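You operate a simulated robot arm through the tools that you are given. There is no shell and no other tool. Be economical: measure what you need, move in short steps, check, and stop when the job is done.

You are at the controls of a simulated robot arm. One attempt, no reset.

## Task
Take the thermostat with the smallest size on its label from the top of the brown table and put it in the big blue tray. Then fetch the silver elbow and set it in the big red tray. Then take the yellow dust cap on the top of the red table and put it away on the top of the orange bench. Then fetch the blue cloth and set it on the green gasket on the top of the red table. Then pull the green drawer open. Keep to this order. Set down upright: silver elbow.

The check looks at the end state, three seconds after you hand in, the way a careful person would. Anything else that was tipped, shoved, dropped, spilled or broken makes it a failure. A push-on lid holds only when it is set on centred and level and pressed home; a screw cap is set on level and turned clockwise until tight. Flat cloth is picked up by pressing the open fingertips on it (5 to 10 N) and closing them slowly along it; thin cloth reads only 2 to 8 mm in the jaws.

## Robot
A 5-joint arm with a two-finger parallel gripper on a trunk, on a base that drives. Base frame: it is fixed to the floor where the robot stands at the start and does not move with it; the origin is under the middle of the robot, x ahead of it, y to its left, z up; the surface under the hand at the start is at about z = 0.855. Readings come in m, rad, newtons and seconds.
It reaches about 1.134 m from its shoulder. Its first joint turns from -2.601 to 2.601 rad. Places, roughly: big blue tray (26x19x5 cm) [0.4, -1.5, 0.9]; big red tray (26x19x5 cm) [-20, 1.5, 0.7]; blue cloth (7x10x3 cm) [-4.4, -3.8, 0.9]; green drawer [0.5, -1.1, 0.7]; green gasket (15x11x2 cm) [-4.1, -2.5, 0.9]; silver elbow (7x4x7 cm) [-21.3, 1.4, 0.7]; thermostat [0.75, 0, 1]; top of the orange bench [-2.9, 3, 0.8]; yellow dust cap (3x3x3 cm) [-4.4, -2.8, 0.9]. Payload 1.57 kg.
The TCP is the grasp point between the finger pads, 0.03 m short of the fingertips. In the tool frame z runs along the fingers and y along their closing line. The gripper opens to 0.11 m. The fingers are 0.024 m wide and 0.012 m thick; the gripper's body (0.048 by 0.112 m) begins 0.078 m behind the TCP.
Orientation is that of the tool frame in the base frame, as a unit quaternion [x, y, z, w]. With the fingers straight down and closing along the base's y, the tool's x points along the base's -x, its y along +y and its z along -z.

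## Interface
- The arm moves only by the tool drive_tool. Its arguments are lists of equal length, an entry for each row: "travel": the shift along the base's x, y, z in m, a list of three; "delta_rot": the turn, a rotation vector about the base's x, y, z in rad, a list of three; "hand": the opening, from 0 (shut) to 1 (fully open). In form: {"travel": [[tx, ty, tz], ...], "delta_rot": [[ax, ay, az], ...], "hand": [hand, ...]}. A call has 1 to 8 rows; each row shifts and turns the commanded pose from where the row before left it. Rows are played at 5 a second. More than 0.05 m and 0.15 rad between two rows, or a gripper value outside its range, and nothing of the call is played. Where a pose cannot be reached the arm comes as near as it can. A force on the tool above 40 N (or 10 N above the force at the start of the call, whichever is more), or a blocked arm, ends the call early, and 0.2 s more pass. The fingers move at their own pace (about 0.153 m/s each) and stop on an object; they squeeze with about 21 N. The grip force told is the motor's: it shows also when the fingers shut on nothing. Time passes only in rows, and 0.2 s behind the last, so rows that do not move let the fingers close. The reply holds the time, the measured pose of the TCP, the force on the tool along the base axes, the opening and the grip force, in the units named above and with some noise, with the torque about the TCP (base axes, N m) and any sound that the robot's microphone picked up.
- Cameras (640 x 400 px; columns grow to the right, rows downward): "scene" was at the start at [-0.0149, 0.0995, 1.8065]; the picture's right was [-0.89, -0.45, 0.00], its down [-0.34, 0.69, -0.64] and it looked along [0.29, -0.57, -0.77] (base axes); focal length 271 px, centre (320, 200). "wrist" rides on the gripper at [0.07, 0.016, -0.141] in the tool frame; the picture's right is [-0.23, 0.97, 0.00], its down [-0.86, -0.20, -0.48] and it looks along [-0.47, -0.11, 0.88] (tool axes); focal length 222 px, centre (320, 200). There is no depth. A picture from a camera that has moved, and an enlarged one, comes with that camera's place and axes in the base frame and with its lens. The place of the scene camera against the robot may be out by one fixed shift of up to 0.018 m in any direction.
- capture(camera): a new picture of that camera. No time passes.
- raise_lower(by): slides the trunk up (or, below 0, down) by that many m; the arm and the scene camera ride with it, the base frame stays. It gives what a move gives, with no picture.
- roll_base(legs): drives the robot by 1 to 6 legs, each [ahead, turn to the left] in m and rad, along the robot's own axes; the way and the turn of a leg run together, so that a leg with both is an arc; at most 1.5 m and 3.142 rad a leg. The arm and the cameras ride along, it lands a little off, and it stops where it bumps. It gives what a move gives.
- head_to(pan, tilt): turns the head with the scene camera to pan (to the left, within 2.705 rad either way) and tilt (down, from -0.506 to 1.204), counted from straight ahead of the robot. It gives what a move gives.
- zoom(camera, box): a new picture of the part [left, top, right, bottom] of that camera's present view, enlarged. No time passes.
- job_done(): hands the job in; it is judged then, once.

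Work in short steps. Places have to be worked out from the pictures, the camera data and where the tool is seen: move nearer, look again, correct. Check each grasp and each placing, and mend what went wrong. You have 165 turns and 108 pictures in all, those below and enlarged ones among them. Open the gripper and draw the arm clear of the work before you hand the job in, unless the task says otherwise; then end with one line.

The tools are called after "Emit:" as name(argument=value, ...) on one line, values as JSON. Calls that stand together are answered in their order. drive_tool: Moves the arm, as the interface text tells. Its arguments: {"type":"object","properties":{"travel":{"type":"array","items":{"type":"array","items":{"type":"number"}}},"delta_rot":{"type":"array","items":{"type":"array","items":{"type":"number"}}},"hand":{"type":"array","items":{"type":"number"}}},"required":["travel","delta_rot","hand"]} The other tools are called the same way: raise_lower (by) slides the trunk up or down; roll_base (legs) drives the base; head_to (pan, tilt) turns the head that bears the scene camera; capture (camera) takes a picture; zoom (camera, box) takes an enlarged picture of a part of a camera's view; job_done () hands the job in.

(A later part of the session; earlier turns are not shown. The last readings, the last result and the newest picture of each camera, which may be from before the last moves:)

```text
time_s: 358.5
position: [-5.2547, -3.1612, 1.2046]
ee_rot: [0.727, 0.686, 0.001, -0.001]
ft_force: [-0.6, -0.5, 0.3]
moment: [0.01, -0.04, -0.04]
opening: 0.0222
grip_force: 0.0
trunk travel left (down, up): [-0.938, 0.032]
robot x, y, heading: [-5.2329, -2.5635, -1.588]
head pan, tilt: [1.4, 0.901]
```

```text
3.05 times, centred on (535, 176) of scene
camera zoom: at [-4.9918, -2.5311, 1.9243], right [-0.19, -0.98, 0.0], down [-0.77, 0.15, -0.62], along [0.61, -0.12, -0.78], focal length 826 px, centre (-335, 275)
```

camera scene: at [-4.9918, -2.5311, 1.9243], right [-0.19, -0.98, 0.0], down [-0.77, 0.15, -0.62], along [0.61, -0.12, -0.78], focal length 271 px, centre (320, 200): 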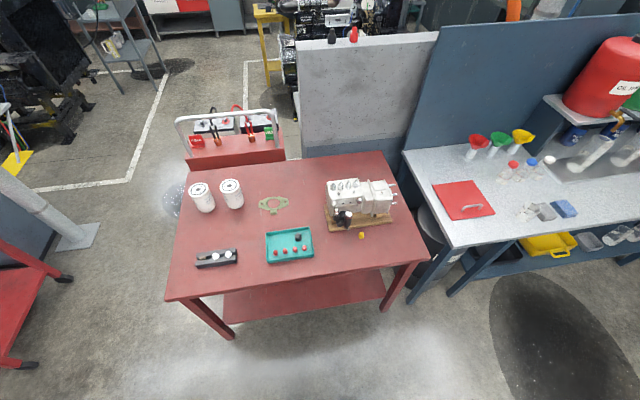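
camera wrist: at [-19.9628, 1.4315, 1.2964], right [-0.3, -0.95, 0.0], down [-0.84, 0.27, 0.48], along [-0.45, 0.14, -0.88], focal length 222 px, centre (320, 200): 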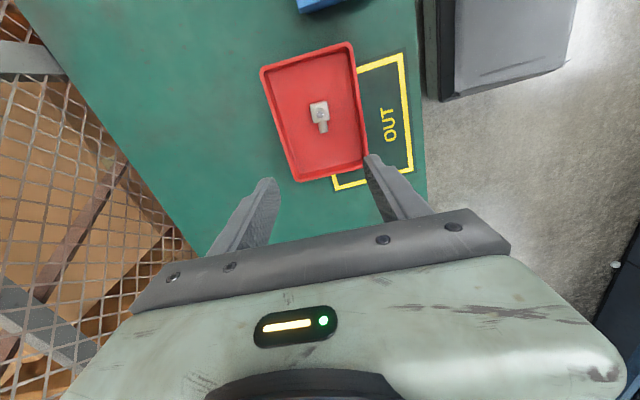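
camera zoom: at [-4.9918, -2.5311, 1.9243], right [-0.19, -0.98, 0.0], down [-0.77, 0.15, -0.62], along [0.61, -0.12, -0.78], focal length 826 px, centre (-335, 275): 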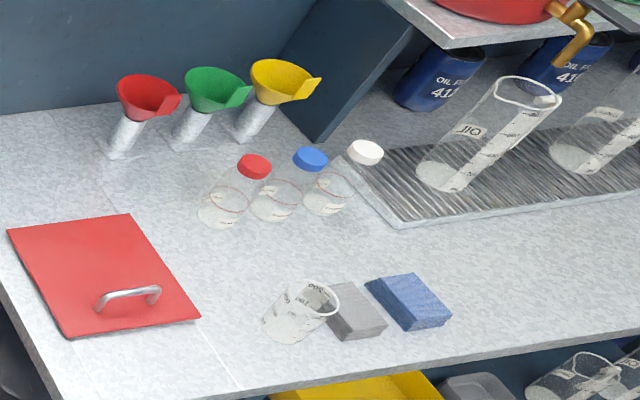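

The cap is at about (-4.40, -2.84), close in front of the pump's wooden base. I swing the arm over and turn the hand so that the fingers close along y.

Emit:
drive_tool(travel=[[0.046, -0.003, 0], [0.046, -0.003, 0], [0.046, -0.003, 0], [0.046, -0.003, 0], [0.046, -0.003, 0], [0.046, -0.003, 0], [0.046, -0.003, 0], [0.042, 0.026, 0]], delta_rot=[[0, 0, 0], [0, 0, 0], [0, 0, 0.14], [0, 0, 0.14], [0, 0, 0.14], [0, 0, 0.14], [0, 0, 0.14], [0, 0, 0.14]], hand=[0.45, 0.45, 0.45, 0.45, 0.45, 0.45, 0.45, 0.45])

Emit:
drive_tool(travel=[[0.042, 0.026, 0], [0.042, 0.026, 0], [0.042, 0.026, 0], [0.042, 0.026, 0], [0.042, 0.026, 0], [0.035, 0.03, 0], [0.035, 0.03, 0], [0.035, 0.03, 0]], delta_rot=[[0, 0, 0.14], [0, 0, 0.14], [0, 0, 0.14], [0, 0, 0.14], [0, 0, 0.14], [0, 0, 0.09], [0, 0, 0], [0, 0, 0]], hand=[0.45, 0.45, 0.45, 0.45, 0.45, 0.45, 0.45, 0.45])

Emit:
capture(camera="wrist")

```text
time_s: 360.3
position: [-4.8915, -3.1535, 1.2058]
ee_rot: [0.384, 0.923, 0.001, -0.002]
ft_force: [0.1, 0.1, 0.3]
moment: [-0.01, 0.02, 0.02]
opening: 0.0496
grip_force: 0.1
trunk travel left (down, up): [-0.938, 0.032]
robot x, y, heading: [-5.2327, -2.562, -1.592]
head pan, tilt: [1.4, 0.901]
```

```text
time_s: 362.1
position: [-4.5757, -2.9332, 1.2055]
ee_rot: [-0.001, 1.0, 0.0, -0.002]
ft_force: [-0.3, 0.6, -0.4]
moment: [0.01, 0.0, 0.03]
opening: 0.0496
grip_force: 0.2
out of reach, approached as far as the arm can: row 1, 5
trunk travel left (down, up): [-0.938, 0.032]
robot x, y, heading: [-5.2304, -2.5677, -1.593]
head pan, tilt: [1.4, 0.901]
```

```text
49 pictures are left
camera wrist: at [-4.6444, -2.9178, 1.3464], right [0.23, 0.97, 0.0], down [0.86, -0.2, 0.48], along [0.46, -0.11, -0.88], focal length 222 px, centre (320, 200)
```

wrist: 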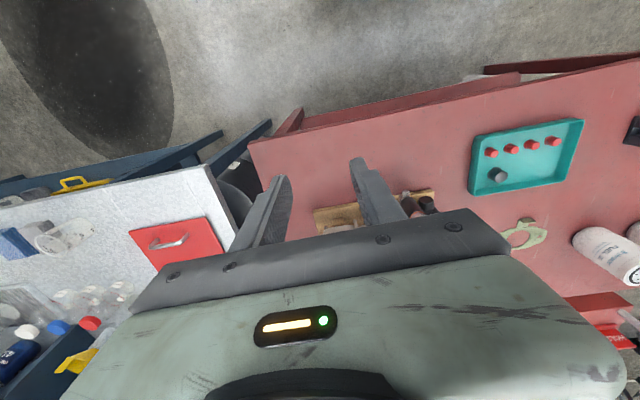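

The finger hides the cap. I move to stop just short of it at (-4.45, -2.84) and look again.

Emit:
drive_tool(travel=[[0.032, 0.024, 0], [0.032, 0.024, 0], [0.032, 0.024, 0], [0.03, 0.021, 0]], delta_rot=[[0, 0, 0], [0, 0, 0], [0, 0, 0], [0, 0, 0]], hand=[0.45, 0.45, 0.45, 0.45])

Emit:
capture(camera="wrist")

```text
time_s: 363.1
position: [-4.4495, -2.8419, 1.204]
ee_rot: [0.0, 1.0, 0.0, -0.002]
ft_force: [0.4, 0.1, 0.3]
moment: [0.0, 0.02, 0.02]
opening: 0.0498
grip_force: 0.1
trunk travel left (down, up): [-0.938, 0.032]
robot x, y, heading: [-5.233, -2.5654, -1.591]
head pan, tilt: [1.4, 0.901]
```

```text
48 pictures are left
camera wrist: at [-4.519, -2.8262, 1.3463], right [0.23, 0.97, 0.0], down [0.86, -0.2, 0.48], along [0.46, -0.11, -0.88], focal length 222 px, centre (320, 200)
```

wrist: 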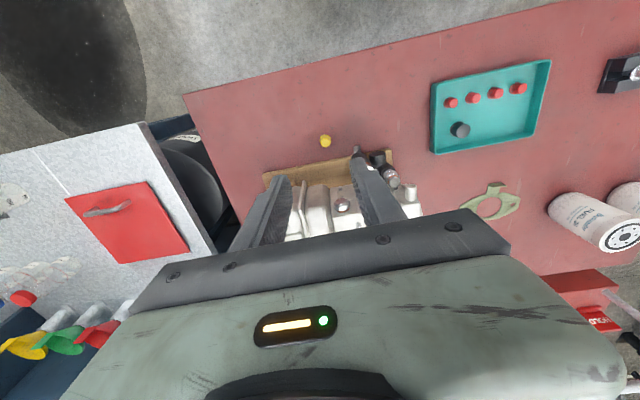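

Cap at (-4.4075, -2.843); the pump base and fitting leave room. I centre and lower to TCP ≈0.95.

Emit:
drive_tool(travel=[[0.041, -0.001, 0], [0, 0, 0]], delta_rot=[[0, 0, 0], [0, 0, 0]], hand=[0.45, 0.45])

Emit:
raise_lower(by=-0.25)

Emit:
capture(camera="wrist")

```text
time_s: 363.7
position: [-4.4094, -2.8441, 1.2062]
ee_rot: [0.001, 1.0, 0.0, -0.002]
ft_force: [0.5, -0.2, 0.9]
moment: [0.01, -0.01, 0.01]
opening: 0.0495
grip_force: 0.0
trunk travel left (down, up): [-0.938, 0.032]
robot x, y, heading: [-5.2329, -2.5656, -1.589]
head pan, tilt: [1.4, 0.901]
```

```text
time_s: 366.3
position: [-4.4087, -2.8439, 0.955]
ee_rot: [0.002, 1.0, 0.0, -0.002]
ft_force: [-0.5, -1.0, 0.4]
moment: [0.01, -0.02, 0.01]
opening: 0.0493
grip_force: 0.1
trunk travel left (down, up): [-0.688, 0.282]
robot x, y, heading: [-5.2295, -2.563, -1.589]
head pan, tilt: [1.4, 0.901]
```

```text
47 pictures are left
camera wrist: at [-4.4787, -2.8285, 1.0965], right [0.23, 0.97, 0.0], down [0.86, -0.2, 0.48], along [0.46, -0.11, -0.88], focal length 222 px, centre (320, 200)
```

wrist: 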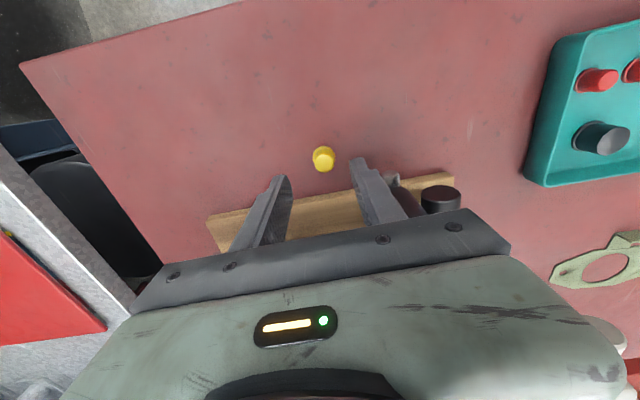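

Well centred. I lower to about 0.90, then in small steps to find the table.

Emit:
raise_lower(by=-0.055)

Emit:
capture(camera="wrist")

Emit:
raise_lower(by=-0.006)

Emit:
raise_lower(by=-0.004)

```text
time_s: 367.3
position: [-4.4088, -2.844, 0.8994]
ee_rot: [0.0, 1.0, 0.0, -0.002]
ft_force: [-0.4, -0.3, -0.4]
moment: [0.0, 0.01, -0.03]
opening: 0.0494
grip_force: 0.1
trunk travel left (down, up): [-0.633, 0.337]
robot x, y, heading: [-5.234, -2.5609, -1.592]
head pan, tilt: [1.4, 0.901]
```

```text
46 pictures are left
camera wrist: at [-4.4787, -2.8285, 1.0415], right [0.23, 0.97, 0.0], down [0.86, -0.2, 0.48], along [0.46, -0.11, -0.88], focal length 222 px, centre (320, 200)
```

wrist: 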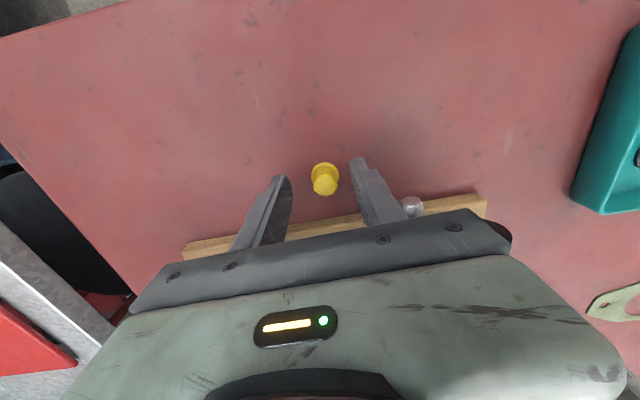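

```text
time_s: 367.8
position: [-4.4086, -2.8436, 0.8948]
ee_rot: [0.002, 1.0, 0.001, -0.001]
ft_force: [0.1, 0.9, -0.1]
moment: [-0.01, 0.0, 0.04]
opening: 0.0492
grip_force: 0.1
trunk travel left (down, up): [-0.627, 0.343]
robot x, y, heading: [-5.2328, -2.5645, -1.589]
head pan, tilt: [1.4, 0.901]
```

```text
time_s: 368.4
position: [-4.4087, -2.8443, 0.8891]
ee_rot: [0.001, 1.0, 0.0, -0.002]
ft_force: [-0.1, 0.6, 0.6]
moment: [0.03, 0.0, 0.03]
opening: 0.0493
grip_force: 0.0
trunk travel left (down, up): [-0.623, 0.347]
robot x, y, heading: [-5.2293, -2.5688, -1.593]
head pan, tilt: [1.4, 0.901]
```

Cap lies between the pads with the tips near z 0.859. I close gently.

Emit:
drive_tool(travel=[[0, 0, 0], [0, 0, 0], [0, 0, 0], [0, 0, 0]], delta_rot=[[0, 0, 0], [0, 0, 0], [0, 0, 0], [0, 0, 0]], hand=[0.35, 0.25, 0.15, 0.1])

Emit:
raise_lower(by=0.3)

Emit:
capture(camera="wrist")

```text
time_s: 369.4
position: [-4.4094, -2.8443, 0.8885]
ee_rot: [0.0, 1.0, 0.0, -0.002]
ft_force: [0.0, -0.4, 0.1]
moment: [0.03, -0.03, -0.03]
opening: 0.0188
grip_force: 21.1
trunk travel left (down, up): [-0.623, 0.347]
robot x, y, heading: [-5.2338, -2.5631, -1.59]
head pan, tilt: [1.4, 0.901]
```

```text
time_s: 372.4
position: [-4.409, -2.8436, 1.189]
ee_rot: [0.001, 1.0, 0.0, -0.002]
ft_force: [-0.5, -0.6, 0.4]
moment: [-0.04, -0.03, 0.0]
opening: 0.0201
grip_force: 21.1
trunk travel left (down, up): [-0.923, 0.047]
robot x, y, heading: [-5.233, -2.5628, -1.586]
head pan, tilt: [1.4, 0.901]
```

```text
45 pictures are left
camera wrist: at [-4.4786, -2.8285, 1.3314], right [0.23, 0.97, 0.0], down [0.86, -0.2, 0.48], along [0.46, -0.11, -0.88], focal length 222 px, centre (320, 200)
```

wrist: 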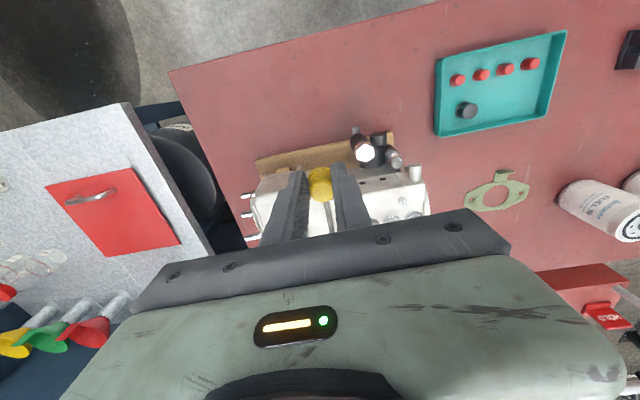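

Cap is held. I swing the arm back to the front, then back the robot up along the aisle toward y≈1.95.

Emit:
drive_tool(travel=[[-0.04, -0.028, 0], [-0.04, -0.028, 0], [-0.04, -0.028, 0], [-0.04, -0.028, 0], [-0.04, -0.028, 0], [-0.045, -0.018, 0], [-0.045, -0.018, 0], [-0.045, -0.018, 0]], delta_rot=[[0, 0, 0], [0, 0, 0], [0, 0, 0], [0, 0, 0], [0, 0, 0], [0, 0, 0], [0, 0, 0], [0, 0, 0]], hand=[0.1, 0.1, 0.1, 0.1, 0.1, 0.1, 0.1, 0.1])

Emit:
drive_tool(travel=[[-0.045, -0.018, 0], [-0.045, -0.018, 0], [-0.045, -0.018, 0], [-0.045, -0.018, 0], [-0.044, -0.008, 0], [-0.044, -0.008, 0], [-0.044, -0.008, 0], [-0.044, -0.008, 0]], delta_rot=[[0, 0, 0], [0, 0, 0], [0, 0, 0], [0, 0, 0], [0, 0, 0], [0, 0, 0], [0, 0, 0], [0, 0, 0]], hand=[0.1, 0.1, 0.1, 0.1, 0.1, 0.1, 0.1, 0.1])

Emit:
roll_base(legs=[[-1.5, 0], [-1.5, 0]])

```text
time_s: 374.2
position: [-4.744, -3.0373, 1.1907]
ee_rot: [0.0, 1.0, 0.001, -0.002]
ft_force: [0.8, 0.3, -0.1]
moment: [0.0, 0.0, 0.01]
opening: 0.0199
grip_force: 20.9
trunk travel left (down, up): [-0.923, 0.047]
robot x, y, heading: [-5.2299, -2.568, -1.59]
head pan, tilt: [1.4, 0.901]
```

```text
time_s: 376.0
position: [-5.1021, -3.1442, 1.1889]
ee_rot: [0.0, 1.0, -0.001, -0.002]
ft_force: [0.7, -0.6, 0.1]
moment: [-0.01, -0.02, 0.01]
opening: 0.02
grip_force: 21.4
trunk travel left (down, up): [-0.923, 0.047]
robot x, y, heading: [-5.2377, -2.563, -1.592]
head pan, tilt: [1.4, 0.901]
```

```text
time_s: 390.6
position: [-5.0538, -0.0981, 1.1889]
ee_rot: [0.001, 1.0, 0.001, -0.002]
ft_force: [-0.4, 0.1, -0.6]
moment: [0.07, -0.01, 0.01]
opening: 0.0202
grip_force: 20.9
trunk travel left (down, up): [-0.923, 0.047]
robot x, y, heading: [-5.1856, 0.4818, -1.589]
head pan, tilt: [1.4, 0.901]
```

On track. Another 1.5 m back, then turn left to face +x.

Emit:
roll_base(legs=[[-1.5, 0], [0, 1.59]])

Emit:
head_to(pan=0.5, tilt=0.6)

Emit:
capture(camera="scene")

```text
time_s: 402.0
position: [-4.5716, 2.139, 1.1906]
ee_rot: [0.717, -0.697, 0.0, 0.001]
ft_force: [-0.1, -0.4, -0.7]
moment: [0.01, 0.07, 0.02]
opening: 0.0202
grip_force: 20.4
trunk travel left (down, up): [-0.923, 0.047]
robot x, y, heading: [-5.1496, 1.9878, -0.001]
head pan, tilt: [1.4, 0.901]
```

```text
time_s: 403.2
position: [-4.5722, 2.1402, 1.1911]
ee_rot: [0.717, -0.697, 0.002, 0.001]
ft_force: [-1.9, 0.7, 1.1]
moment: [0.03, -0.02, 0.03]
opening: 0.0202
grip_force: 20.6
trunk travel left (down, up): [-0.923, 0.047]
robot x, y, heading: [-5.1446, 1.9844, 0.005]
head pan, tilt: [0.499, 0.6]
```

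```text
44 pictures are left
camera scene: at [-5.1198, 2.2032, 1.934], right [0.48, -0.88, 0.0], down [-0.5, -0.27, -0.82], along [0.72, 0.4, -0.57], focal length 271 px, centre (320, 200)
```

scene: 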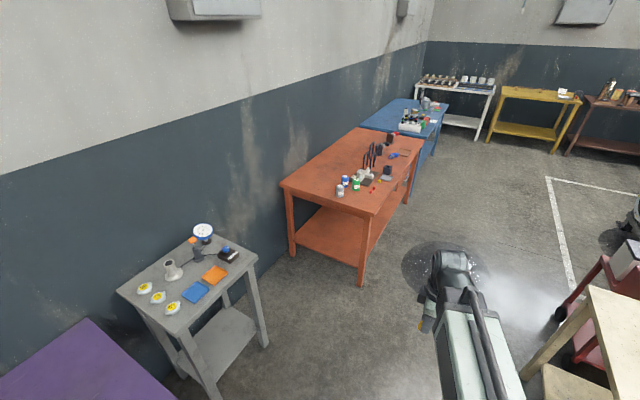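

Emit:
zoom(camera="scene", box=[275, 115, 435, 215])

```text
4.00 times, centred on (355, 165) of scene
camera zoom: at [-5.1198, 2.2032, 1.934], right [0.48, -0.88, 0.0], down [-0.5, -0.27, -0.82], along [0.72, 0.4, -0.57], focal length 1084 px, centre (180, 340)
```

zoom: 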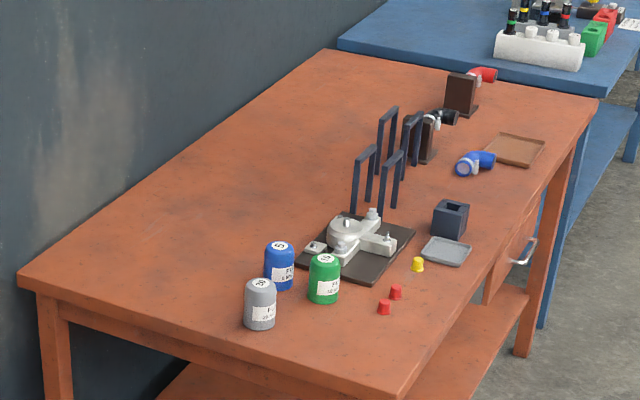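

There is a free area at the near end of the orange bench, around (-3.5, 3.08), behind the cans. I drive diagonally to about (-4.22, 2.44).

Emit:
roll_base(legs=[[0, 0.455], [1.03, 0]])

Emit:
head_to(pan=0.3, tilt=0.9)

Emit:
capture(camera="scene")

```text
time_s: 409.9
position: [-3.7798, 2.8446, 1.1899]
ee_rot: [0.859, -0.512, 0.003, 0.0]
ft_force: [-0.6, -0.2, 0.2]
moment: [0.01, 0.02, 0.02]
opening: 0.0203
grip_force: 21.4
trunk travel left (down, up): [-0.923, 0.047]
robot x, y, heading: [-4.2231, 2.4419, 0.468]
head pan, tilt: [0.499, 0.6]
```

```text
time_s: 410.7
position: [-3.7805, 2.8443, 1.1904]
ee_rot: [0.859, -0.512, 0.001, 0.001]
ft_force: [0.6, -0.1, -0.5]
moment: [0.0, -0.04, 0.01]
opening: 0.0201
grip_force: 20.8
trunk travel left (down, up): [-0.923, 0.047]
robot x, y, heading: [-4.2236, 2.445, 0.474]
head pan, tilt: [0.3, 0.901]
```

```text
42 pictures are left
camera scene: at [-4.2902, 2.6337, 1.9093], right [0.7, -0.71, 0.0], down [-0.56, -0.55, -0.62], along [0.44, 0.44, -0.78], focal length 271 px, centre (320, 200)
```

scene: 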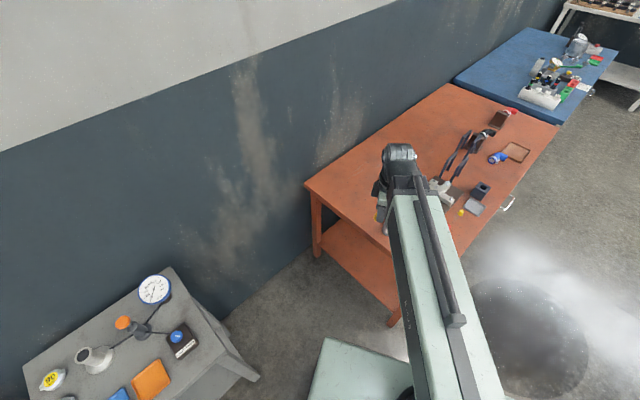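

The spot at (-3.5, 3.08) is free. I extend over it and check with the wrist camera.

Emit:
drive_tool(travel=[[0.035, 0.0295, 0], [0.035, 0.0295, 0], [0.035, 0.0295, 0], [0.035, 0.0295, 0], [0.035, 0.0295, 0], [0.035, 0.0295, 0], [0.035, 0.0295, 0], [0.035, 0.0295, 0]], delta_rot=[[0, 0, 0], [0, 0, 0], [0, 0, 0], [0, 0, 0], [0, 0, 0], [0, 0, 0], [0, 0, 0], [0, 0, 0]], hand=[0.1, 0.1, 0.1, 0.1, 0.1, 0.1, 0.1, 0.1])

Emit:
raise_lower(by=-0.2)

Emit:
capture(camera="wrist")

```text
time_s: 412.5
position: [-3.5149, 3.0697, 1.1899]
ee_rot: [0.859, -0.512, 0.002, 0.0]
ft_force: [0.1, 0.3, 1.2]
moment: [0.02, -0.01, -0.03]
opening: 0.0204
grip_force: 21.4
out of reach, approached as far as the arm can: row 8
trunk travel left (down, up): [-0.923, 0.047]
robot x, y, heading: [-4.224, 2.4423, 0.479]
head pan, tilt: [0.3, 0.901]
```

```text
time_s: 414.6
position: [-3.5164, 3.07, 0.99]
ee_rot: [0.859, -0.512, 0.002, 0.0]
ft_force: [-0.4, -0.6, -0.9]
moment: [-0.05, 0.0, -0.01]
opening: 0.0203
grip_force: 20.4
trunk travel left (down, up): [-0.723, 0.247]
robot x, y, heading: [-4.2225, 2.4444, 0.474]
head pan, tilt: [0.3, 0.901]
```

```text
41 pictures are left
camera wrist: at [-3.4975, 3.0008, 1.1314], right [-0.96, -0.26, 0.0], down [-0.23, 0.85, 0.48], along [-0.12, 0.46, -0.88], focal length 222 px, centre (320, 200)
```

wrist: 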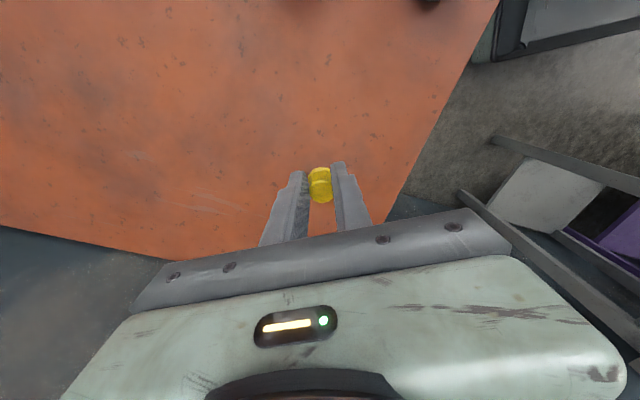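

The area beneath is clear, 13 cm from the edge. I lower stepwise until contact.

Emit:
raise_lower(by=-0.06)

Emit:
raise_lower(by=-0.02)

Emit:
raise_lower(by=-0.01)

Emit:
raise_lower(by=-0.008)

Emit:
raise_lower(by=-0.006)

Emit:
raise_lower(by=-0.006)

Emit:
capture(camera="wrist")

```text
time_s: 415.6
position: [-3.5156, 3.0705, 0.9298]
ee_rot: [0.859, -0.512, 0.002, 0.0]
ft_force: [-0.8, -0.1, -0.1]
moment: [0.02, 0.0, 0.01]
opening: 0.0199
grip_force: 21.0
trunk travel left (down, up): [-0.663, 0.307]
robot x, y, heading: [-4.2257, 2.4456, 0.472]
head pan, tilt: [0.3, 0.901]
```

```text
time_s: 416.3
position: [-3.5154, 3.0705, 0.9099]
ee_rot: [0.859, -0.512, 0.002, 0.001]
ft_force: [-0.3, 0.1, 0.3]
moment: [0.0, 0.03, -0.02]
opening: 0.0202
grip_force: 21.7
trunk travel left (down, up): [-0.643, 0.327]
robot x, y, heading: [-4.2255, 2.4443, 0.473]
head pan, tilt: [0.3, 0.901]
```

```text
time_s: 416.9
position: [-3.516, 3.0709, 0.8992]
ee_rot: [0.859, -0.512, 0.002, 0.001]
ft_force: [-0.2, -0.2, 0.5]
moment: [0.0, -0.01, 0.02]
opening: 0.0202
grip_force: 21.0
trunk travel left (down, up): [-0.633, 0.337]
robot x, y, heading: [-4.2189, 2.4441, 0.472]
head pan, tilt: [0.3, 0.901]
```

```text
time_s: 417.4
position: [-3.5159, 3.0704, 0.8922]
ee_rot: [0.859, -0.512, 0.002, 0.001]
ft_force: [-0.1, 0.1, 0.3]
moment: [0.0, -0.05, 0.02]
opening: 0.0198
grip_force: 20.5
trunk travel left (down, up): [-0.625, 0.345]
robot x, y, heading: [-4.2199, 2.4433, 0.475]
head pan, tilt: [0.3, 0.901]
```

```text
time_s: 418.0
position: [-3.5153, 3.0702, 0.8868]
ee_rot: [0.859, -0.512, 0.002, 0.0]
ft_force: [0.0, -0.4, -0.2]
moment: [0.01, -0.02, 0.01]
opening: 0.0201
grip_force: 20.5
trunk travel left (down, up): [-0.619, 0.351]
robot x, y, heading: [-4.2223, 2.4413, 0.478]
head pan, tilt: [0.3, 0.901]
```

```text
time_s: 418.6
position: [-3.5163, 3.0711, 0.8799]
ee_rot: [0.859, -0.513, 0.002, -0.001]
ft_force: [-0.2, 0.4, 0.2]
moment: [-0.01, 0.04, 0.01]
opening: 0.02
grip_force: 21.0
trunk travel left (down, up): [-0.613, 0.357]
robot x, y, heading: [-4.2232, 2.444, 0.476]
head pan, tilt: [0.3, 0.901]
```

```text
40 pictures are left
camera wrist: at [-3.4975, 3.0008, 1.0213], right [-0.96, -0.26, 0.0], down [-0.23, 0.85, 0.48], along [-0.12, 0.46, -0.88], focal length 222 px, centre (320, 200)
```

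wrist: 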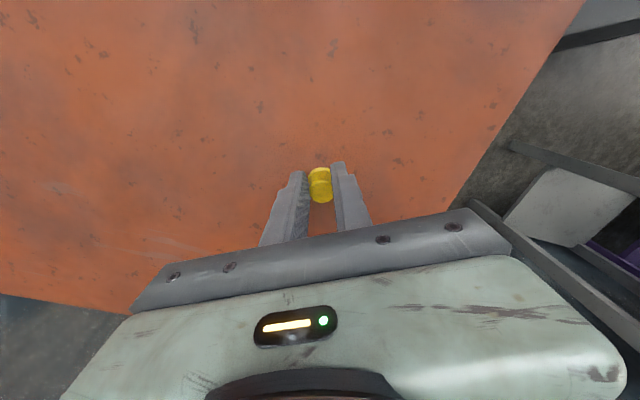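

No contact yet; continuing in 4 mm steps.

Emit:
raise_lower(by=-0.005)

Emit:
raise_lower(by=-0.005)

Emit:
raise_lower(by=-0.005)

Emit:
raise_lower(by=-0.005)

Emit:
raise_lower(by=-0.005)

```text
time_s: 419.1
position: [-3.5155, 3.0696, 0.8755]
ee_rot: [0.859, -0.512, 0.003, 0.0]
ft_force: [-0.6, 0.0, -0.2]
moment: [-0.02, -0.01, -0.02]
opening: 0.02
grip_force: 21.1
trunk travel left (down, up): [-0.608, 0.362]
robot x, y, heading: [-4.2226, 2.4434, 0.476]
head pan, tilt: [0.3, 0.901]
```

```text
time_s: 419.6
position: [-3.5155, 3.0708, 0.8695]
ee_rot: [0.859, -0.512, 0.003, 0.0]
ft_force: [0.0, 0.2, -0.2]
moment: [0.02, 0.03, -0.01]
opening: 0.0201
grip_force: 20.4
trunk travel left (down, up): [-0.603, 0.367]
robot x, y, heading: [-4.2236, 2.4414, 0.475]
head pan, tilt: [0.3, 0.901]
```

```text
time_s: 420.2
position: [-3.5163, 3.0695, 0.8643]
ee_rot: [0.859, -0.512, 0.002, 0.0]
ft_force: [1.3, 0.4, 0.6]
moment: [-0.03, -0.01, -0.01]
opening: 0.0199
grip_force: 20.6
trunk travel left (down, up): [-0.598, 0.372]
robot x, y, heading: [-4.2215, 2.4418, 0.472]
head pan, tilt: [0.3, 0.901]
```

```text
time_s: 420.7
position: [-3.5158, 3.069, 0.8599]
ee_rot: [0.859, -0.512, 0.002, 0.001]
ft_force: [-0.1, -0.6, 2.0]
moment: [0.01, 0.01, 0.01]
opening: 0.0202
grip_force: 20.6
trunk travel left (down, up): [-0.593, 0.377]
robot x, y, heading: [-4.22, 2.4459, 0.476]
head pan, tilt: [0.3, 0.901]
```

```text
time_s: 421.2
position: [-3.5165, 3.0705, 0.8561]
ee_rot: [0.859, -0.512, 0.002, -0.002]
ft_force: [2.4, 2.6, 12.2]
moment: [0.15, 0.0, -0.03]
opening: 0.0202
grip_force: 20.8
trunk travel left (down, up): [-0.588, 0.382]
robot x, y, heading: [-4.2239, 2.4442, 0.476]
head pan, tilt: [0.3, 0.901]
```

Contact (≈12 N). I release and raise the trunk.

Emit:
drive_tool(travel=[[0, 0, 0], [0, 0, 0], [0, 0, 0]], delta_rot=[[0, 0, 0], [0, 0, 0], [0, 0, 0]], hand=[0.28, 0.38, 0.45])

Emit:
raise_lower(by=0.36)

Emit:
capture(camera="wrist")

```text
time_s: 422.1
position: [-3.5153, 3.0711, 0.855]
ee_rot: [0.859, -0.512, 0.003, 0.001]
ft_force: [-0.3, 0.1, 1.0]
moment: [0.01, 0.0, 0.03]
opening: 0.0495
grip_force: 0.1
trunk travel left (down, up): [-0.588, 0.382]
robot x, y, heading: [-4.2228, 2.4442, 0.471]
head pan, tilt: [0.3, 0.901]
```

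```text
time_s: 425.6
position: [-3.5156, 3.0709, 1.2143]
ee_rot: [0.859, -0.512, 0.002, -0.001]
ft_force: [0.2, -0.4, -0.3]
moment: [0.02, 0.0, -0.02]
opening: 0.0498
grip_force: 0.1
trunk travel left (down, up): [-0.948, 0.022]
robot x, y, heading: [-4.2229, 2.4453, 0.478]
head pan, tilt: [0.3, 0.901]
```

```text
39 pictures are left
camera wrist: at [-3.4975, 3.0009, 1.3563], right [-0.96, -0.26, 0.0], down [-0.23, 0.85, 0.48], along [-0.12, 0.46, -0.88], focal length 222 px, centre (320, 200)
```

wrist: 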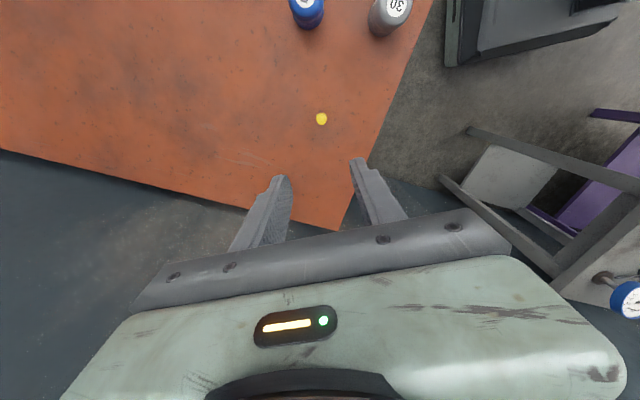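

The yellow cap stands on the orange bench. Next the cloth: I retract the arm, back off, and turn toward -y.

Emit:
drive_tool(travel=[[-0.035, -0.0295, 0], [-0.035, -0.0295, 0], [-0.035, -0.0295, 0], [-0.035, -0.0295, 0], [-0.035, -0.0295, 0], [-0.035, -0.0295, 0], [-0.035, -0.0295, 0]], delta_rot=[[0, 0, 0], [0, 0, 0], [0, 0, 0], [0, 0, 0], [0, 0, 0], [0, 0, 0], [0, 0, 0]], hand=[0.45, 0.45, 0.45, 0.45, 0.45, 0.45, 0.45])

Emit:
roll_base(legs=[[-1.05, 0], [0, -2.05], [1.5, 0]])

```text
time_s: 427.1
position: [-3.7619, 2.8616, 1.2156]
ee_rot: [0.859, -0.512, 0.001, -0.001]
ft_force: [-1.0, 0.7, 0.2]
moment: [0.0, 0.03, -0.06]
opening: 0.0495
grip_force: 0.2
trunk travel left (down, up): [-0.948, 0.022]
robot x, y, heading: [-4.2202, 2.4437, 0.474]
head pan, tilt: [0.3, 0.901]
```

```text
time_s: 444.5
position: [-5.0349, -0.1338, 1.215]
ee_rot: [-0.001, 1.0, -0.002, -0.002]
ft_force: [0.4, 0.7, -0.2]
moment: [0.0, 0.03, -0.05]
opening: 0.0496
grip_force: 0.0
trunk travel left (down, up): [-0.948, 0.022]
robot x, y, heading: [-5.1795, 0.4712, -1.593]
head pan, tilt: [0.3, 0.901]
```

Heading is good. I drive 3.95 m on along the aisle and look at the cloth.

Emit:
roll_base(legs=[[1.4, 0], [1.4, 0], [1.15, 0]])

Emit:
head_to(pan=1.2, tilt=0.9)

Emit:
capture(camera="scene")

```text
time_s: 463.2
position: [-5.156, -4.0243, 1.2163]
ee_rot: [0.009, 1.0, -0.001, -0.003]
ft_force: [-0.5, -0.4, -0.3]
moment: [0.02, -0.01, 0.0]
opening: 0.0495
grip_force: 0.1
trunk travel left (down, up): [-0.948, 0.022]
robot x, y, heading: [-5.2882, -3.4158, -1.608]
head pan, tilt: [0.3, 0.901]
```

```text
time_s: 464.4
position: [-5.1554, -4.0243, 1.2151]
ee_rot: [0.008, 1.0, -0.001, -0.003]
ft_force: [1.0, -0.1, -0.3]
moment: [0.01, -0.01, -0.03]
opening: 0.0496
grip_force: 0.1
trunk travel left (down, up): [-0.948, 0.022]
robot x, y, heading: [-5.2942, -3.4175, -1.613]
head pan, tilt: [1.201, 0.901]
```

```text
38 pictures are left
camera scene: at [-5.0545, -3.4013, 1.9342], right [-0.4, -0.92, 0.0], down [-0.72, 0.31, -0.62], along [0.57, -0.25, -0.78], focal length 271 px, centre (320, 200)
```

scene: 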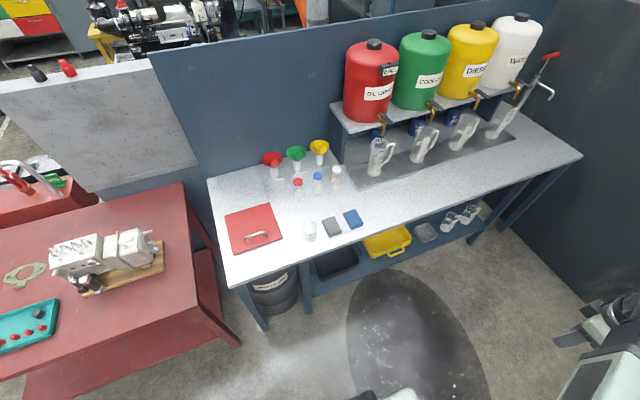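

The folded blue cloth is at about (-4.446, -3.835), next to a grey one. I swing the arm toward it with fingers open.

Emit:
drive_tool(travel=[[0.044, 0.01, 0], [0.044, 0.01, 0], [0.044, 0.01, 0], [0.044, 0.01, 0], [0.044, 0.01, 0], [0.044, 0.01, 0], [0.044, 0.01, 0], [0.044, 0.01, 0]], delta_rot=[[0, 0, 0], [0, 0, 0], [0, 0, 0], [0, 0, 0], [0, 0, 0], [0, 0, 0], [0, 0, 0], [0, 0, 0]], hand=[0.85, 0.85, 0.85, 0.85, 0.85, 0.85, 0.85, 0.85])

Emit:
drive_tool(travel=[[0.044, 0.014, 0], [0.044, 0.014, 0], [0.044, 0.014, 0], [0.044, 0.014, 0], [0.044, 0.014, 0], [0.044, 0.014, 0]], delta_rot=[[0, 0, 0], [0, 0, 0], [0, 0, 0], [0, 0, 0], [0, 0, 0], [0, 0, 0]], hand=[0.85, 0.85, 0.85, 0.85, 0.85, 0.85])

Emit:
capture(camera="wrist")

```text
time_s: 466.2
position: [-4.8027, -3.9463, 1.2153]
ee_rot: [0.009, 1.0, -0.001, -0.002]
ft_force: [0.4, -0.1, -0.6]
moment: [-0.01, 0.03, 0.03]
opening: 0.0939
grip_force: 0.1
trunk travel left (down, up): [-0.948, 0.022]
robot x, y, heading: [-5.2902, -3.4155, -1.611]
head pan, tilt: [1.201, 0.901]
```

```text
time_s: 467.6
position: [-4.5395, -3.8585, 1.2151]
ee_rot: [0.008, 1.0, -0.001, -0.002]
ft_force: [0.2, 0.3, -0.7]
moment: [-0.01, 0.02, 0.0]
opening: 0.0931
grip_force: 0.0
trunk travel left (down, up): [-0.948, 0.022]
robot x, y, heading: [-5.2894, -3.4178, -1.608]
head pan, tilt: [1.201, 0.901]
```

```text
37 pictures are left
camera wrist: at [-4.6088, -3.8418, 1.3561], right [0.24, 0.97, 0.0], down [0.85, -0.21, 0.48], along [0.46, -0.12, -0.88], focal length 222 px, centre (320, 200)
```

wrist: 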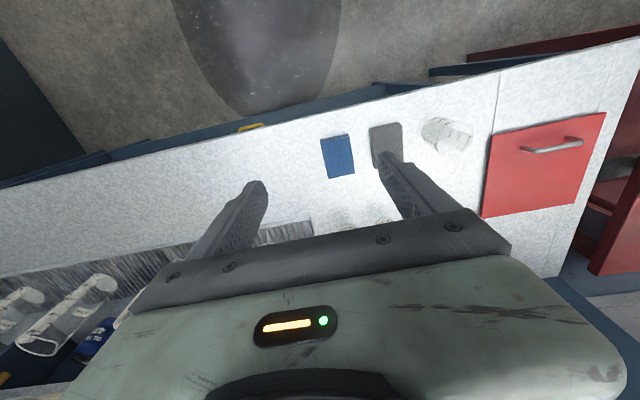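

The cloth is aligned with x, centre (-4.454, -3.841), with 3.7 cm gap to the grey one. I centre and lower.

Emit:
drive_tool(travel=[[0.043, 0.0085, 0], [0.043, 0.0085, 0], [0, 0, 0]], delta_rot=[[0, 0, 0], [0, 0, 0], [0, 0, 0]], hand=[0.85, 0.85, 0.85])

Emit:
raise_lower(by=-0.25)

Emit:
capture(camera="wrist")

```text
time_s: 468.4
position: [-4.474, -3.8338, 1.2141]
ee_rot: [0.009, 1.0, -0.001, 0.001]
ft_force: [0.7, 0.4, 0.3]
moment: [-0.01, 0.02, 0.01]
opening: 0.0934
grip_force: 0.0
out of reach, approached as far as the arm can: row 2
trunk travel left (down, up): [-0.948, 0.022]
robot x, y, heading: [-5.2906, -3.4161, -1.603]
head pan, tilt: [1.201, 0.901]
```

```text
time_s: 471.0
position: [-4.4761, -3.8341, 0.965]
ee_rot: [0.008, 1.0, -0.002, 0.0]
ft_force: [-0.4, 0.4, 0.3]
moment: [0.01, 0.03, -0.02]
opening: 0.0934
grip_force: 0.0
trunk travel left (down, up): [-0.698, 0.272]
robot x, y, heading: [-5.2921, -3.4174, -1.612]
head pan, tilt: [1.201, 0.901]
```

```text
36 pictures are left
camera wrist: at [-4.5457, -3.8163, 1.1063], right [0.24, 0.97, 0.0], down [0.85, -0.21, 0.48], along [0.46, -0.12, -0.88], focal length 222 px, centre (320, 200)
```

wrist: 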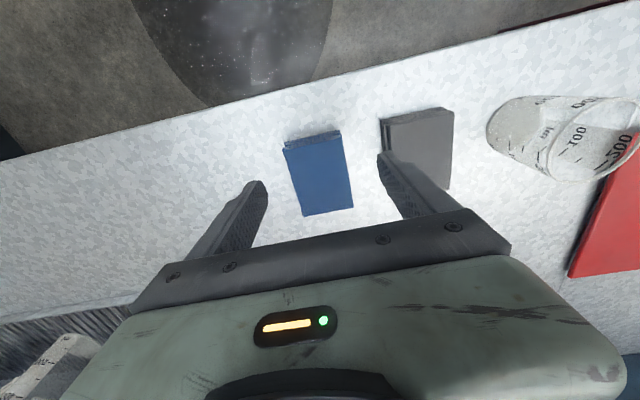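

Cloth centre is (-4.456, -3.84). I nudge y by -7 mm, narrow slightly to keep clear of the grey cloth, and lower toward z≈0.91.

Emit:
drive_tool(travel=[[-0.004, -0.007, 0], [0, 0, 0]], delta_rot=[[0, 0, 0], [0, 0, 0]], hand=[0.79, 0.79])

Emit:
raise_lower(by=-0.055)

Emit:
capture(camera="wrist")

```text
time_s: 471.6
position: [-4.4798, -3.8404, 0.9652]
ee_rot: [0.008, 1.0, -0.002, 0.0]
ft_force: [0.2, 0.7, -0.1]
moment: [0.01, -0.01, 0.0]
opening: 0.087
grip_force: 0.0
trunk travel left (down, up): [-0.698, 0.272]
robot x, y, heading: [-5.2908, -3.4181, -1.608]
head pan, tilt: [1.201, 0.901]
```

```text
time_s: 472.6
position: [-4.4794, -3.8413, 0.9107]
ee_rot: [0.008, 1.0, -0.002, 0.0]
ft_force: [0.8, 0.6, 0.0]
moment: [-0.02, 0.01, 0.01]
opening: 0.0867
grip_force: 0.1
trunk travel left (down, up): [-0.643, 0.327]
robot x, y, heading: [-5.2866, -3.4156, -1.614]
head pan, tilt: [1.201, 0.901]
```

```text
35 pictures are left
camera wrist: at [-4.5498, -3.8236, 1.0513], right [0.24, 0.97, 0.0], down [0.85, -0.21, 0.48], along [0.46, -0.12, -0.88], focal length 222 px, centre (320, 200)
```

wrist: 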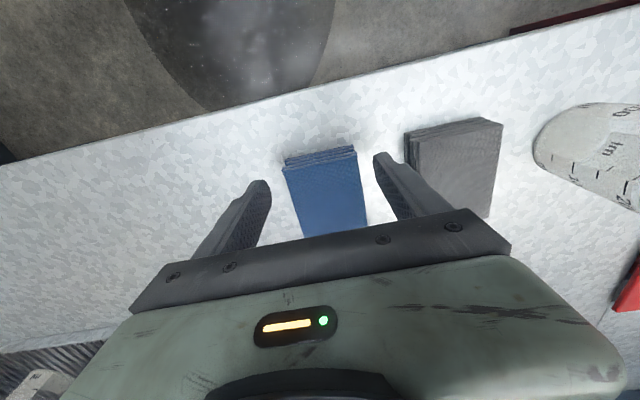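

The fingers straddle the cloth. I lower in small steps until near the table.

Emit:
raise_lower(by=-0.014)

Emit:
raise_lower(by=-0.005)

Emit:
raise_lower(by=-0.004)

Emit:
capture(camera="wrist")

```text
time_s: 473.2
position: [-4.4794, -3.8411, 0.8956]
ee_rot: [0.009, 1.0, -0.002, 0.0]
ft_force: [-0.1, 0.4, 0.1]
moment: [-0.01, 0.01, 0.01]
opening: 0.0869
grip_force: 0.1
trunk travel left (down, up): [-0.629, 0.341]
robot x, y, heading: [-5.2904, -3.4173, -1.612]
head pan, tilt: [1.201, 0.901]
```

```text
time_s: 473.7
position: [-4.4808, -3.8408, 0.8918]
ee_rot: [0.009, 1.0, -0.001, 0.001]
ft_force: [0.6, 0.6, 0.4]
moment: [-0.02, 0.0, -0.02]
opening: 0.0869
grip_force: 0.1
trunk travel left (down, up): [-0.624, 0.346]
robot x, y, heading: [-5.2885, -3.4161, -1.61]
head pan, tilt: [1.201, 0.901]
```

```text
time_s: 474.3
position: [-4.4799, -3.8402, 0.8877]
ee_rot: [0.009, 1.0, -0.001, 0.0]
ft_force: [-0.7, -0.5, 0.2]
moment: [0.0, -0.02, -0.01]
opening: 0.0869
grip_force: 0.1
trunk travel left (down, up): [-0.62, 0.35]
robot x, y, heading: [-5.2911, -3.42, -1.611]
head pan, tilt: [1.201, 0.901]
```

```text
34 pictures are left
camera wrist: at [-4.5497, -3.8236, 1.0282], right [0.24, 0.97, 0.0], down [0.85, -0.21, 0.48], along [0.46, -0.12, -0.88], focal length 222 px, centre (320, 200)
```

wrist: 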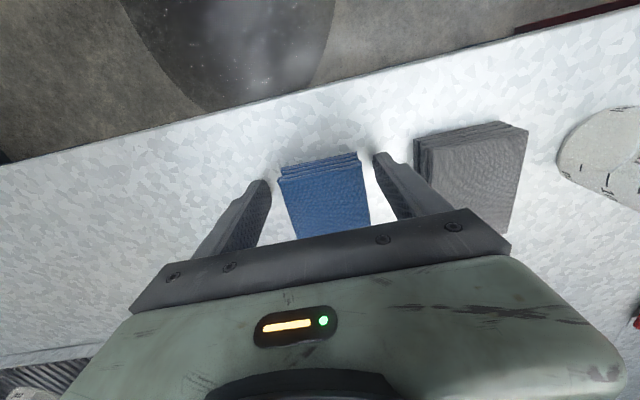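

Still free; two more steps toward contact, then I'll close.

Emit:
raise_lower(by=-0.004)

Emit:
raise_lower(by=-0.004)

Emit:
drive_tool(travel=[[0, 0, 0], [0, 0, 0], [0, 0, 0], [0, 0, 0], [0, 0, 0]], delta_rot=[[0, 0, 0], [0, 0, 0], [0, 0, 0], [0, 0, 0], [0, 0, 0]], hand=[0.7, 0.6, 0.5, 0.4, 0.35])

Emit:
capture(camera="wrist")

```text
time_s: 474.8
position: [-4.4796, -3.8404, 0.8829]
ee_rot: [0.009, 1.0, -0.002, 0.001]
ft_force: [0.3, 0.1, 0.3]
moment: [0.02, 0.01, 0.0]
opening: 0.0869
grip_force: 0.0
trunk travel left (down, up): [-0.616, 0.354]
robot x, y, heading: [-5.2928, -3.4155, -1.612]
head pan, tilt: [1.201, 0.901]
```

```text
time_s: 475.3
position: [-4.4811, -3.8388, 0.8793]
ee_rot: [0.008, 1.0, -0.001, 0.001]
ft_force: [5.8, -1.7, 16.9]
moment: [0.83, -0.09, -0.28]
opening: 0.0857
grip_force: 0.2
trunk travel left (down, up): [-0.612, 0.358]
robot x, y, heading: [-5.291, -3.4148, -1.613]
head pan, tilt: [1.201, 0.901]
```

```text
time_s: 476.5
position: [-4.4811, -3.8395, 0.8802]
ee_rot: [0.008, 1.0, -0.003, 0.0]
ft_force: [-4.2, 7.8, 12.0]
moment: [0.74, 0.05, 0.21]
opening: 0.0651
grip_force: 21.0
trunk travel left (down, up): [-0.612, 0.358]
robot x, y, heading: [-5.292, -3.4158, -1.608]
head pan, tilt: [1.201, 0.901]
```

```text
33 pictures are left
camera wrist: at [-4.5507, -3.8226, 1.0215], right [0.24, 0.97, 0.0], down [0.85, -0.21, 0.48], along [0.46, -0.12, -0.88], focal length 222 px, centre (320, 200)
```

wrist: 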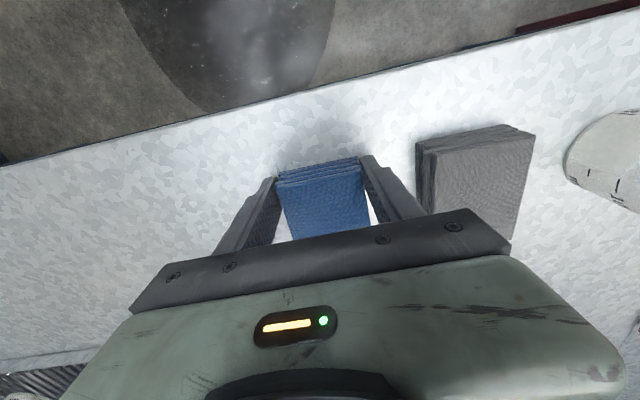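

The folded stack is gripped at 0.065 m, 21 N. I lift and check.

Emit:
raise_lower(by=0.33)

Emit:
capture(camera="wrist")

```text
time_s: 479.8
position: [-4.4788, -3.8408, 1.2099]
ee_rot: [0.009, 1.0, -0.002, 0.0]
ft_force: [-0.1, -0.2, -0.8]
moment: [-0.02, 0.0, -0.04]
opening: 0.0653
grip_force: 20.6
trunk travel left (down, up): [-0.942, 0.028]
robot x, y, heading: [-5.2971, -3.413, -1.614]
head pan, tilt: [1.201, 0.901]
```

```text
32 pictures are left
camera wrist: at [-4.5496, -3.8237, 1.3501], right [0.24, 0.97, 0.0], down [0.85, -0.21, 0.48], along [0.46, -0.12, -0.88], focal length 222 px, centre (320, 200)
```

wrist: 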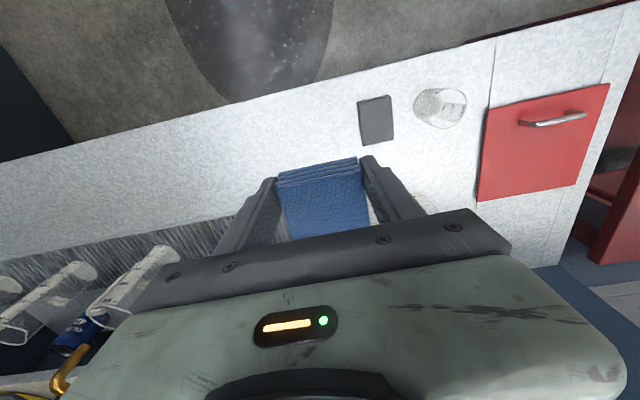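

Cloth secured. The gasket is at about (-4.14, -2.46), deeper on the red table, so I swing the arm to the front and bring the base closer to the table (x≈-4.97, y≈-2.5).

Emit:
drive_tool(travel=[[-0.044, -0.014, 0], [-0.044, -0.014, 0], [-0.044, -0.014, 0], [-0.044, -0.014, 0], [-0.044, -0.014, 0], [-0.044, -0.014, 0], [-0.044, -0.01, 0], [-0.044, -0.01, 0]], delta_rot=[[0, 0, 0], [0, 0, 0], [0, 0, 0], [0, 0, 0], [0, 0, 0], [0, 0, 0], [0, 0, 0], [0, 0, 0]], hand=[0.35, 0.35, 0.35, 0.35, 0.35, 0.35, 0.35, 0.35])

Emit:
drive_tool(travel=[[-0.044, -0.01, 0], [-0.044, -0.01, 0], [-0.044, -0.01, 0], [-0.044, -0.01, 0], [-0.044, -0.01, 0], [-0.044, -0.01, 0]], delta_rot=[[0, 0, 0], [0, 0, 0], [0, 0, 0], [0, 0, 0], [0, 0, 0], [0, 0, 0]], hand=[0.35, 0.35, 0.35, 0.35, 0.35, 0.35])

Emit:
roll_base(legs=[[0, -0.3], [-0.96, 0], [0, 0.345]])

Emit:
head_to(pan=1.5, tilt=0.9)

Emit:
capture(camera="scene")

```text
time_s: 481.6
position: [-4.8338, -3.9461, 1.2096]
ee_rot: [0.008, 1.0, -0.001, -0.001]
ft_force: [-0.5, -0.6, -0.5]
moment: [0.0, 0.01, -0.02]
opening: 0.0656
grip_force: 21.1
trunk travel left (down, up): [-0.942, 0.028]
robot x, y, heading: [-5.293, -3.4153, -1.608]
head pan, tilt: [1.201, 0.901]
```

```text
time_s: 483.0
position: [-5.0992, -4.0049, 1.2079]
ee_rot: [0.009, 1.0, -0.001, 0.0]
ft_force: [-0.5, 0.2, -0.5]
moment: [0.0, 0.01, 0.01]
opening: 0.0651
grip_force: 20.8
trunk travel left (down, up): [-0.942, 0.028]
robot x, y, heading: [-5.2936, -3.4173, -1.612]
head pan, tilt: [1.201, 0.901]
```

```text
time_s: 490.0
position: [-4.7579, -3.0947, 1.2095]
ee_rot: [-0.008, 1.0, -0.002, 0.0]
ft_force: [0.8, 0.7, -0.2]
moment: [-0.02, 0.0, -0.02]
opening: 0.0652
grip_force: 20.8
trunk travel left (down, up): [-0.942, 0.028]
robot x, y, heading: [-4.9736, -2.5123, -1.58]
head pan, tilt: [1.201, 0.901]
```

```text
time_s: 490.8
position: [-4.7574, -3.0964, 1.2088]
ee_rot: [-0.009, 1.0, -0.002, -0.001]
ft_force: [-0.7, 0.3, -0.2]
moment: [0.01, 0.02, 0.01]
opening: 0.0651
grip_force: 21.2
trunk travel left (down, up): [-0.942, 0.028]
robot x, y, heading: [-4.9746, -2.5122, -1.584]
head pan, tilt: [1.499, 0.901]
```

```text
31 pictures are left
camera scene: at [-4.7313, -2.4725, 1.9282], right [-0.08, -1.0, 0.0], down [-0.78, 0.07, -0.62], along [0.62, -0.05, -0.78], focal length 271 px, centre (320, 200)
```

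scene: 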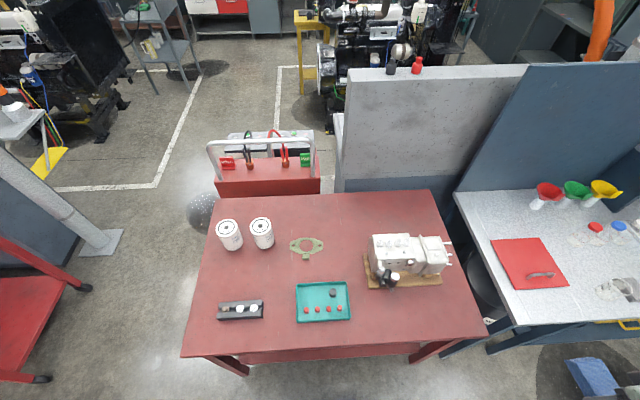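

Gasket centre at about (-4.13, -2.456). I swing the arm in an arc over there.

Emit:
drive_tool(travel=[[0.0416, 0.0205, 0], [0.0416, 0.0205, 0], [0.0416, 0.0205, 0], [0.0416, 0.0205, 0], [0.0416, 0.0205, 0], [0.0416, 0.0205, 0], [0.0416, 0.0205, 0], [0.0416, 0.0205, 0]], delta_rot=[[0, 0, 0], [0, 0, 0], [0, 0, 0], [0, 0, 0], [0, 0, 0], [0, 0, 0], [0, 0, 0], [0, 0, 0]], hand=[0.35, 0.35, 0.35, 0.35, 0.35, 0.35, 0.35, 0.35])

Emit:
drive_tool(travel=[[0.0286, 0.0386, 0], [0.0286, 0.0386, 0], [0.0286, 0.0386, 0], [0.0286, 0.0386, 0], [0.0286, 0.0386, 0], [0.0286, 0.0386, 0], [0.0286, 0.0386, 0], [0.012, 0.04, 0]], delta_rot=[[0, 0, 0], [0, 0, 0], [0, 0, 0], [0, 0, 0], [0, 0, 0], [0, 0, 0], [0, 0, 0], [0, 0, 0]], hand=[0.35, 0.35, 0.35, 0.35, 0.35, 0.35, 0.35, 0.35])

Emit:
drive_tool(travel=[[0.012, 0.04, 0], [0.012, 0.04, 0]], delta_rot=[[0, 0, 0], [0, 0, 0]], hand=[0.35, 0.35])

Emit:
capture(camera="wrist")

```text
time_s: 492.6
position: [-4.4226, -2.9296, 1.2088]
ee_rot: [-0.007, 1.0, -0.001, 0.0]
ft_force: [0.2, -0.7, -0.3]
moment: [0.0, 0.05, 0.01]
opening: 0.0651
grip_force: 21.1
trunk travel left (down, up): [-0.942, 0.028]
robot x, y, heading: [-4.9777, -2.5184, -1.581]
head pan, tilt: [1.499, 0.901]
```

```text
time_s: 494.4
position: [-4.213, -2.6228, 1.2091]
ee_rot: [-0.008, 1.0, -0.002, -0.001]
ft_force: [0.1, 0.3, -0.8]
moment: [0.01, 0.03, -0.01]
opening: 0.0652
grip_force: 21.8
trunk travel left (down, up): [-0.942, 0.028]
robot x, y, heading: [-4.9732, -2.5161, -1.588]
head pan, tilt: [1.499, 0.901]
```

```text
time_s: 495.0
position: [-4.1897, -2.5407, 1.2077]
ee_rot: [-0.009, 1.0, -0.002, -0.001]
ft_force: [0.5, -0.2, -0.5]
moment: [-0.07, -0.01, 0.0]
opening: 0.0653
grip_force: 21.2
trunk travel left (down, up): [-0.942, 0.028]
robot x, y, heading: [-4.9753, -2.5162, -1.584]
head pan, tilt: [1.499, 0.901]
```

```text
30 pictures are left
camera wrist: at [-4.2595, -2.5255, 1.3501], right [0.21, 0.98, 0.0], down [0.86, -0.18, 0.48], along [0.47, -0.1, -0.88], focal length 222 px, centre (320, 200)
```

wrist: 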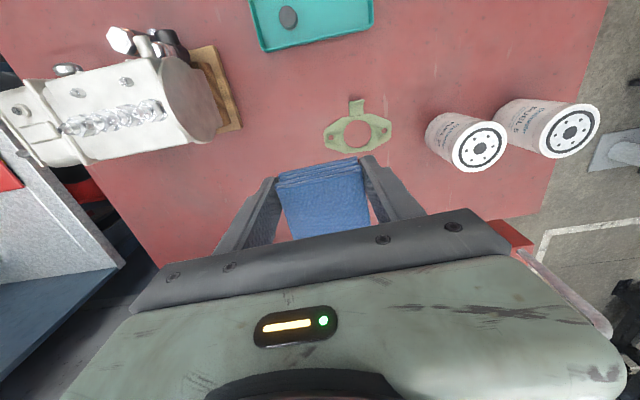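

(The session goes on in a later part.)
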